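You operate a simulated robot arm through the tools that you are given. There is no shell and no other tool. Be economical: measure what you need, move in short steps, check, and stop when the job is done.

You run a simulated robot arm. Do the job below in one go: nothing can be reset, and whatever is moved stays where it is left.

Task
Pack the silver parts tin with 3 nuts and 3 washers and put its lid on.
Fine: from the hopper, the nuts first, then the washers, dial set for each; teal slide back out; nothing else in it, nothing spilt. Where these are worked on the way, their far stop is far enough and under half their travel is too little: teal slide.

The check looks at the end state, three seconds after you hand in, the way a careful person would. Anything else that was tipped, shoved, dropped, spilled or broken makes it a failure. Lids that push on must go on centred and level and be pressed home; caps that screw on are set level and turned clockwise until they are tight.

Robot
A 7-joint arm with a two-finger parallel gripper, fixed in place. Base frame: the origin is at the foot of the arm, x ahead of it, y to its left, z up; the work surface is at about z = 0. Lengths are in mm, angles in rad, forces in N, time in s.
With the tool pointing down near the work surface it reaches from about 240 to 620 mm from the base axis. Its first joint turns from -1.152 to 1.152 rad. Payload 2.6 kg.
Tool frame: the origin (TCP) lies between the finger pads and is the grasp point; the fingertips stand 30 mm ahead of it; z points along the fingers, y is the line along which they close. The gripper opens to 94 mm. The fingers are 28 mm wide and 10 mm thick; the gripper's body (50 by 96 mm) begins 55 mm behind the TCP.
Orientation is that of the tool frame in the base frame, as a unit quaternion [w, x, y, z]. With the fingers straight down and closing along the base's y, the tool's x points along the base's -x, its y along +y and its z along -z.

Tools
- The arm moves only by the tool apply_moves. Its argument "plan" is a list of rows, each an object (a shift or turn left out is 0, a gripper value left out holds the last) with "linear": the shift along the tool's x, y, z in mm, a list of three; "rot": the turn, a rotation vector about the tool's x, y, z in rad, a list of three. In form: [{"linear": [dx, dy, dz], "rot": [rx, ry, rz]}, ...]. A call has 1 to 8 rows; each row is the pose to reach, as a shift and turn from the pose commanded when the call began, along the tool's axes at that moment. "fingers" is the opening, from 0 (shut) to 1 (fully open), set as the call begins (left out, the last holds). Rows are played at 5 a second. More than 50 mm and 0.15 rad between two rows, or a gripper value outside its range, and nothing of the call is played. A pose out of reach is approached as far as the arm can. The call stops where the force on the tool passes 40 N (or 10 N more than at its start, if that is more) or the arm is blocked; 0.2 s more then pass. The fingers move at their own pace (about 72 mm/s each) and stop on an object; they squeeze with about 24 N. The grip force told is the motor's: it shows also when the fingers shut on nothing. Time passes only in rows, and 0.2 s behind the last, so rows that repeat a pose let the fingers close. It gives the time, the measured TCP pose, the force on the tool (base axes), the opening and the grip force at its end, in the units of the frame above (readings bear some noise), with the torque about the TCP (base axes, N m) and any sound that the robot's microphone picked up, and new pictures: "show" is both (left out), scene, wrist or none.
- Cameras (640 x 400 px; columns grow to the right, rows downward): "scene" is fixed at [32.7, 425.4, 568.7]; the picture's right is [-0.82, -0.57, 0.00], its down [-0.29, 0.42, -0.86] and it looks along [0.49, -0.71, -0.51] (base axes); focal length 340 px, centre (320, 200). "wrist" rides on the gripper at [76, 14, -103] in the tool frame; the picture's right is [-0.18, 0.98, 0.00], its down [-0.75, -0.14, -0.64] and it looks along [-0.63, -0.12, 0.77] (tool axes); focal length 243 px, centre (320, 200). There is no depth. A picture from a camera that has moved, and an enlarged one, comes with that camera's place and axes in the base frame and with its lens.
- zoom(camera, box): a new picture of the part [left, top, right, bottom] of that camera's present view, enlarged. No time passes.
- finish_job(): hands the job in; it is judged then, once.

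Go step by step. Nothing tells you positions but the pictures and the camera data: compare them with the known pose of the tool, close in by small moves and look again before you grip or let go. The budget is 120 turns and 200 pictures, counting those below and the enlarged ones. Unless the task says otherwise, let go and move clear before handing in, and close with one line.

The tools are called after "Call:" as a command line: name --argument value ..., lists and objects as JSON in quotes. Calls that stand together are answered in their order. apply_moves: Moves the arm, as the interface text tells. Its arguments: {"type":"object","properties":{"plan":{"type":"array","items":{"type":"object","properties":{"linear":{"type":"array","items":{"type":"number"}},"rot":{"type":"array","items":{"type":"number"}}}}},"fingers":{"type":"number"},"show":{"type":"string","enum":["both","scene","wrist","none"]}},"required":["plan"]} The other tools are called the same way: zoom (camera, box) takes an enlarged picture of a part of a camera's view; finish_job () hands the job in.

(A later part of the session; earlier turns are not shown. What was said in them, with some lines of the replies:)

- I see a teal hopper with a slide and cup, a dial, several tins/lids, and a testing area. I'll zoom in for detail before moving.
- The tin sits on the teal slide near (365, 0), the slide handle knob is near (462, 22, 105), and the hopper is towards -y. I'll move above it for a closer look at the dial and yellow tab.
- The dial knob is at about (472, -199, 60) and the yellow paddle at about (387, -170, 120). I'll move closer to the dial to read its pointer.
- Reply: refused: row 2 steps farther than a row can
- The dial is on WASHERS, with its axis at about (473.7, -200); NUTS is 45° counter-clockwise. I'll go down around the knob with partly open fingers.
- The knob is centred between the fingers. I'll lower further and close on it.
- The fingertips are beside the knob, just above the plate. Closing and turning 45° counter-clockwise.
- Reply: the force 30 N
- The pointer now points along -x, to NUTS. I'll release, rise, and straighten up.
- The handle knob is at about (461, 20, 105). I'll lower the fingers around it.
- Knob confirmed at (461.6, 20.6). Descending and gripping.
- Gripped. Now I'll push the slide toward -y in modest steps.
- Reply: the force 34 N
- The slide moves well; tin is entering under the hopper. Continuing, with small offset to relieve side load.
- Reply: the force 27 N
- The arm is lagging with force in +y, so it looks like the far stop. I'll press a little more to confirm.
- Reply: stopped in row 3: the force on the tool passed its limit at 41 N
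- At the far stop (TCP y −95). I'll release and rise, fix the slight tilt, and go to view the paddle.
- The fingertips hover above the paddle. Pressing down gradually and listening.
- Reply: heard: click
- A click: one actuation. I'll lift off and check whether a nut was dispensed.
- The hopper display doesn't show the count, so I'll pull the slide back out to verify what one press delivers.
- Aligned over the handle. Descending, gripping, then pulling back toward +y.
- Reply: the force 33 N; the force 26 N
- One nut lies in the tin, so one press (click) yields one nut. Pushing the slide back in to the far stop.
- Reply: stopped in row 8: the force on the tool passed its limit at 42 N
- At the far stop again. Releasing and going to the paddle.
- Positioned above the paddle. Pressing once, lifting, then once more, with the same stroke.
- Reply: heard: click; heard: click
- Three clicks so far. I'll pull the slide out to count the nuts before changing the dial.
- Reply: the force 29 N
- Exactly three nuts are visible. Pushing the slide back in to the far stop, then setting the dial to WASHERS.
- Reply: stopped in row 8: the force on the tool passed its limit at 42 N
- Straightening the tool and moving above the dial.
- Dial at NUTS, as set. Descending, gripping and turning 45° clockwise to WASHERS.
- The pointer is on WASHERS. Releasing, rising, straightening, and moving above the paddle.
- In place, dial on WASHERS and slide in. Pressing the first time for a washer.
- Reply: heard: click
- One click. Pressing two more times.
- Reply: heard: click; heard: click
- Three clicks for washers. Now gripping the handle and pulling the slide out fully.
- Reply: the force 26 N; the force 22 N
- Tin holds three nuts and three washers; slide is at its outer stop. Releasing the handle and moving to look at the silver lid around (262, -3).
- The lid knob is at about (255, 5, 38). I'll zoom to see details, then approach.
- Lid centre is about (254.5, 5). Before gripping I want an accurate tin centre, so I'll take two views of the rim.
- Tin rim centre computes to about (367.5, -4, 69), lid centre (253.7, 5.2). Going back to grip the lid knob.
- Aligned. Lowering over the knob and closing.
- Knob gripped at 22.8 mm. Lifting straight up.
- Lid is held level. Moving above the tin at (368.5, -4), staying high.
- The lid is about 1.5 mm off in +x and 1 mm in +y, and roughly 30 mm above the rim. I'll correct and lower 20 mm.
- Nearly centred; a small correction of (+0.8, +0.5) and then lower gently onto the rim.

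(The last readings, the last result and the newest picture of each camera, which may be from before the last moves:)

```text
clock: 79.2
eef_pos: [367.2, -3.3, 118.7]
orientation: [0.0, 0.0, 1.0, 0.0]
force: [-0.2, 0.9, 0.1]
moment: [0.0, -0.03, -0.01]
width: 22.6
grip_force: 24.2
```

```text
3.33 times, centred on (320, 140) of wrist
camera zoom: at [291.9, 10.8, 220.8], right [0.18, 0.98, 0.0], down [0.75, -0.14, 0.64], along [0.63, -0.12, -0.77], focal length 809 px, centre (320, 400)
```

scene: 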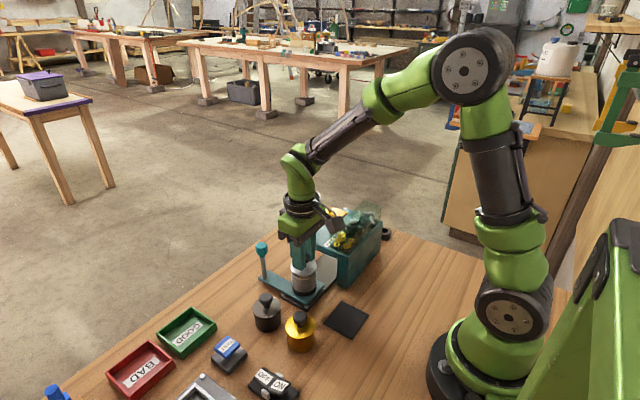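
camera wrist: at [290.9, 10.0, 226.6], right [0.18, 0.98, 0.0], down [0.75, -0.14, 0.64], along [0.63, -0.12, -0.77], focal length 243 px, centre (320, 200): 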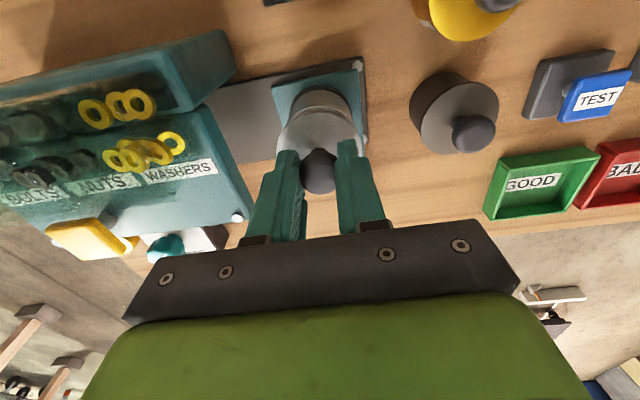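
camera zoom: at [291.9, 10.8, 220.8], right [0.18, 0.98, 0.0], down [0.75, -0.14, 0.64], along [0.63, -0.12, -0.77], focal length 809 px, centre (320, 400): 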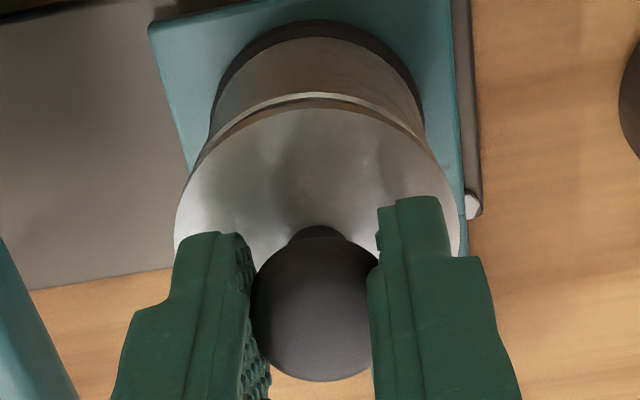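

Aligned to within about a millimetre. Lowering in 1.5 mm steps until contact.

Call:
apply_moves --plan '[{"linear": [0, 0, 1.5]}, {"linear": [0, 0, 3]}, {"linear": [0, 0, 4.5]}, {"linear": [0, 0, 6]}, {"linear": [0, 0, 6]}]' --show "scene"

Call:
zoom --camera "scene" --box '[280, 240, 330, 290]'

Call:
zoom --camera "wrist" --box '[260, 80, 380, 200]'

```text
clock: 80.4
eef_pos: [367.4, -3.9, 111.5]
orientation: [-0.001, 0.0, 1.0, 0.001]
force: [-0.2, 0.1, -0.7]
moment: [0.01, 0.0, 0.0]
width: 22.9
grip_force: 23.6
```

scene: 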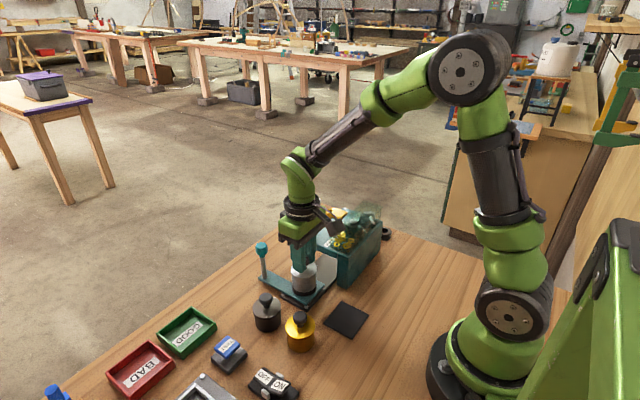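

```text
8.00 times, centred on (305, 265) of scene
camera zoom: at [32.7, 425.4, 568.7], right [-0.82, -0.57, 0.0], down [-0.29, 0.42, -0.86], along [0.49, -0.71, -0.51], focal length 2720 px, centre (440, -320)
```

zoom: 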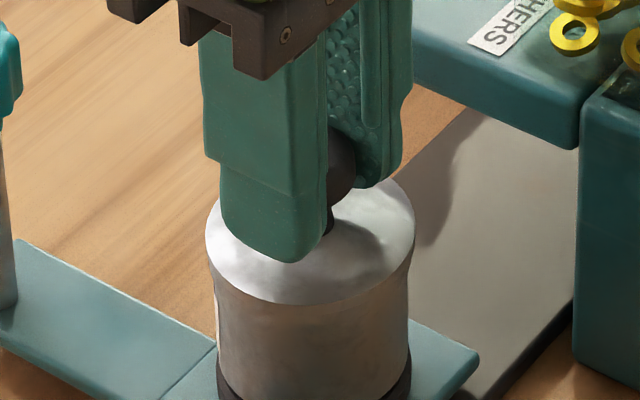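

```text
3.33 times, centred on (320, 140) of wrist
camera zoom: at [291.8, 10.7, 214.6], right [0.18, 0.98, 0.0], down [0.75, -0.14, 0.64], along [0.63, -0.12, -0.77], focal length 809 px, centre (320, 400)
```

zoom: 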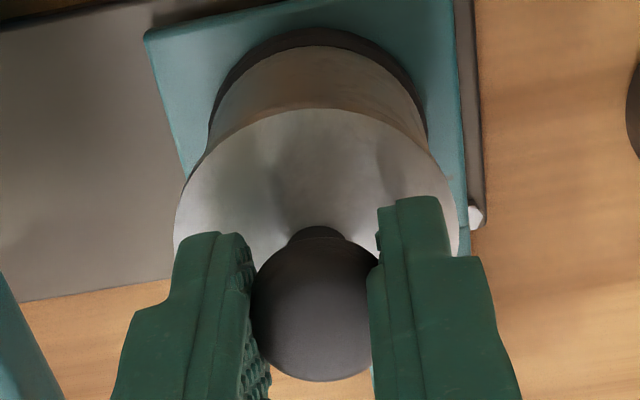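

Still no contact and centring looks good. Continuing down.

Call:
apply_moves --plan '[{"linear": [0, 0, 1]}, {"linear": [0, 0, 2]}, {"linear": [0, 0, 3]}, {"linear": [0, 0, 4]}, {"linear": [0, 0, 5]}, {"linear": [0, 0, 6]}]' --show "scene"

Call:
zoom --camera "scene" --box '[280, 240, 330, 290]'

```text
clock: 81.8
eef_pos: [369.0, -5.4, 107.3]
orientation: [0.003, 0.0, 1.0, -0.001]
force: [0.8, -8.4, 24.0]
moment: [-0.2, -0.14, 0.01]
width: 22.9
grip_force: 24.2
heard: snap
```

scene: 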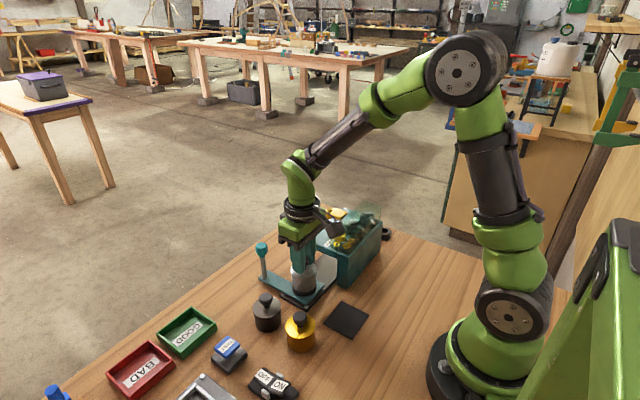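

```text
8.00 times, centred on (305, 265) of scene
camera zoom: at [32.6, 425.4, 568.7], right [-0.82, -0.57, 0.0], down [-0.29, 0.42, -0.86], along [0.49, -0.71, -0.51], focal length 2720 px, centre (440, -320)
```

zoom: 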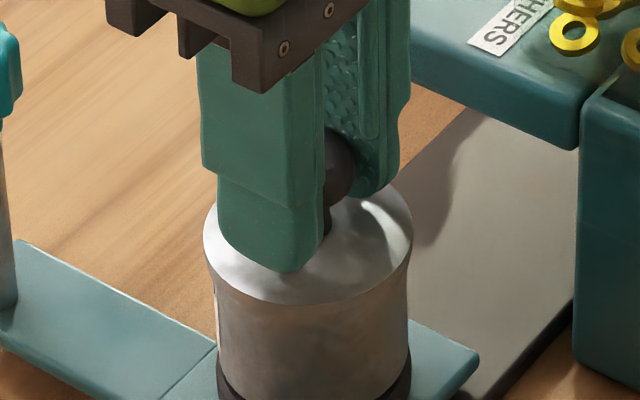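

A snap was heard; the lid has pressed home. Releasing gently, rising, and inspecting.

Call:
apply_moves --plan '[{"linear": [0, 0, -3]}, {"linear": [0, 0, -3]}, {"linear": [0, 0, -3]}, {"linear": [0, 0, -30]}, {"linear": [0, 0, -70]}, {"linear": [0, 0, -110]}]' --fingers 0.5 --show "both"

Call:
zoom --camera "scene" --box '[270, 230, 350, 310]'

Call:
zoom --camera "wrist" --box '[230, 50, 410, 230]'

```text
clock: 83.2
eef_pos: [368.7, -5.4, 214.8]
orientation: [-0.001, 0.0, 1.0, -0.001]
force: [-0.1, -0.4, 1.0]
moment: [-0.01, -0.01, 0.01]
width: 47.1
grip_force: 0.0
camera wrist: at [292.2, 10.2, 318.4], right [0.18, 0.98, 0.0], down [0.75, -0.14, 0.64], along [0.63, -0.12, -0.77], focal length 243 px, centre (320, 200)
```

scene: 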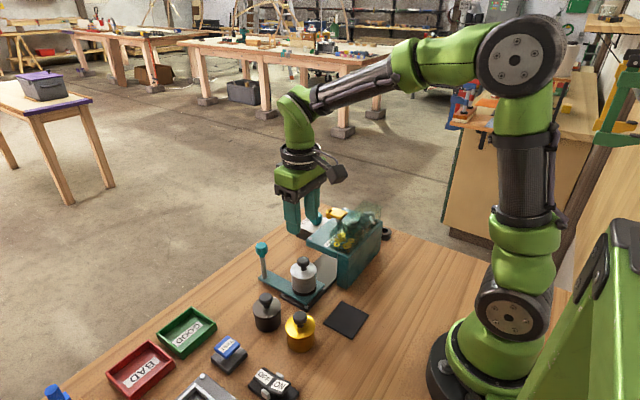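
wrist: 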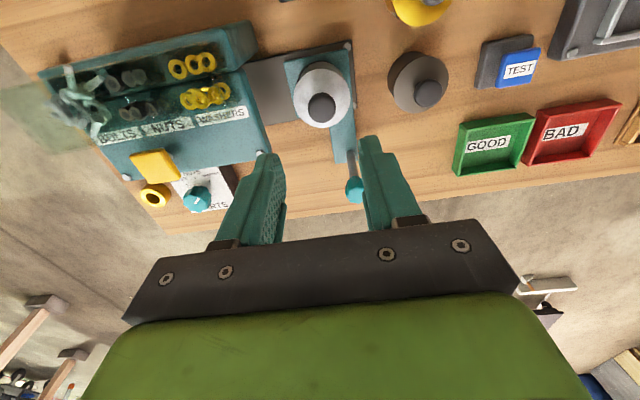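

```text
5.00 times, centred on (310, 270) of scene
camera zoom: at [32.7, 425.4, 568.7], right [-0.82, -0.57, 0.0], down [-0.29, 0.42, -0.86], along [0.49, -0.71, -0.51], focal length 1700 px, centre (370, -150)
```

zoom: 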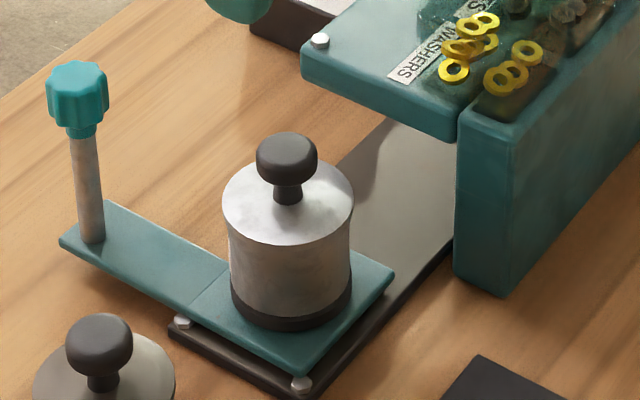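

```text
2.22 times, centred on (320, 140) of wrist
camera zoom: at [292.2, 10.2, 318.4], right [0.18, 0.98, 0.0], down [0.75, -0.14, 0.64], along [0.63, -0.12, -0.77], focal length 539 px, centre (320, 333)
```

zoom: 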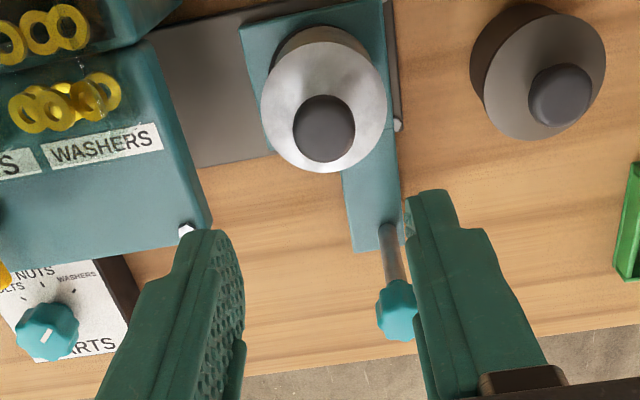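

The lid is on centred and level after a clear snap, the slide is at its outer stop, and the arm is clear. Handing in.

Call:
finish_job

```text
The job is handed in.
```

I packed the silver tin with 3 nuts, then 3 washers, with the dial set for each. The teal slide is back out, the lid is pressed home with a snap and sits level, and I saw nothing spilt.
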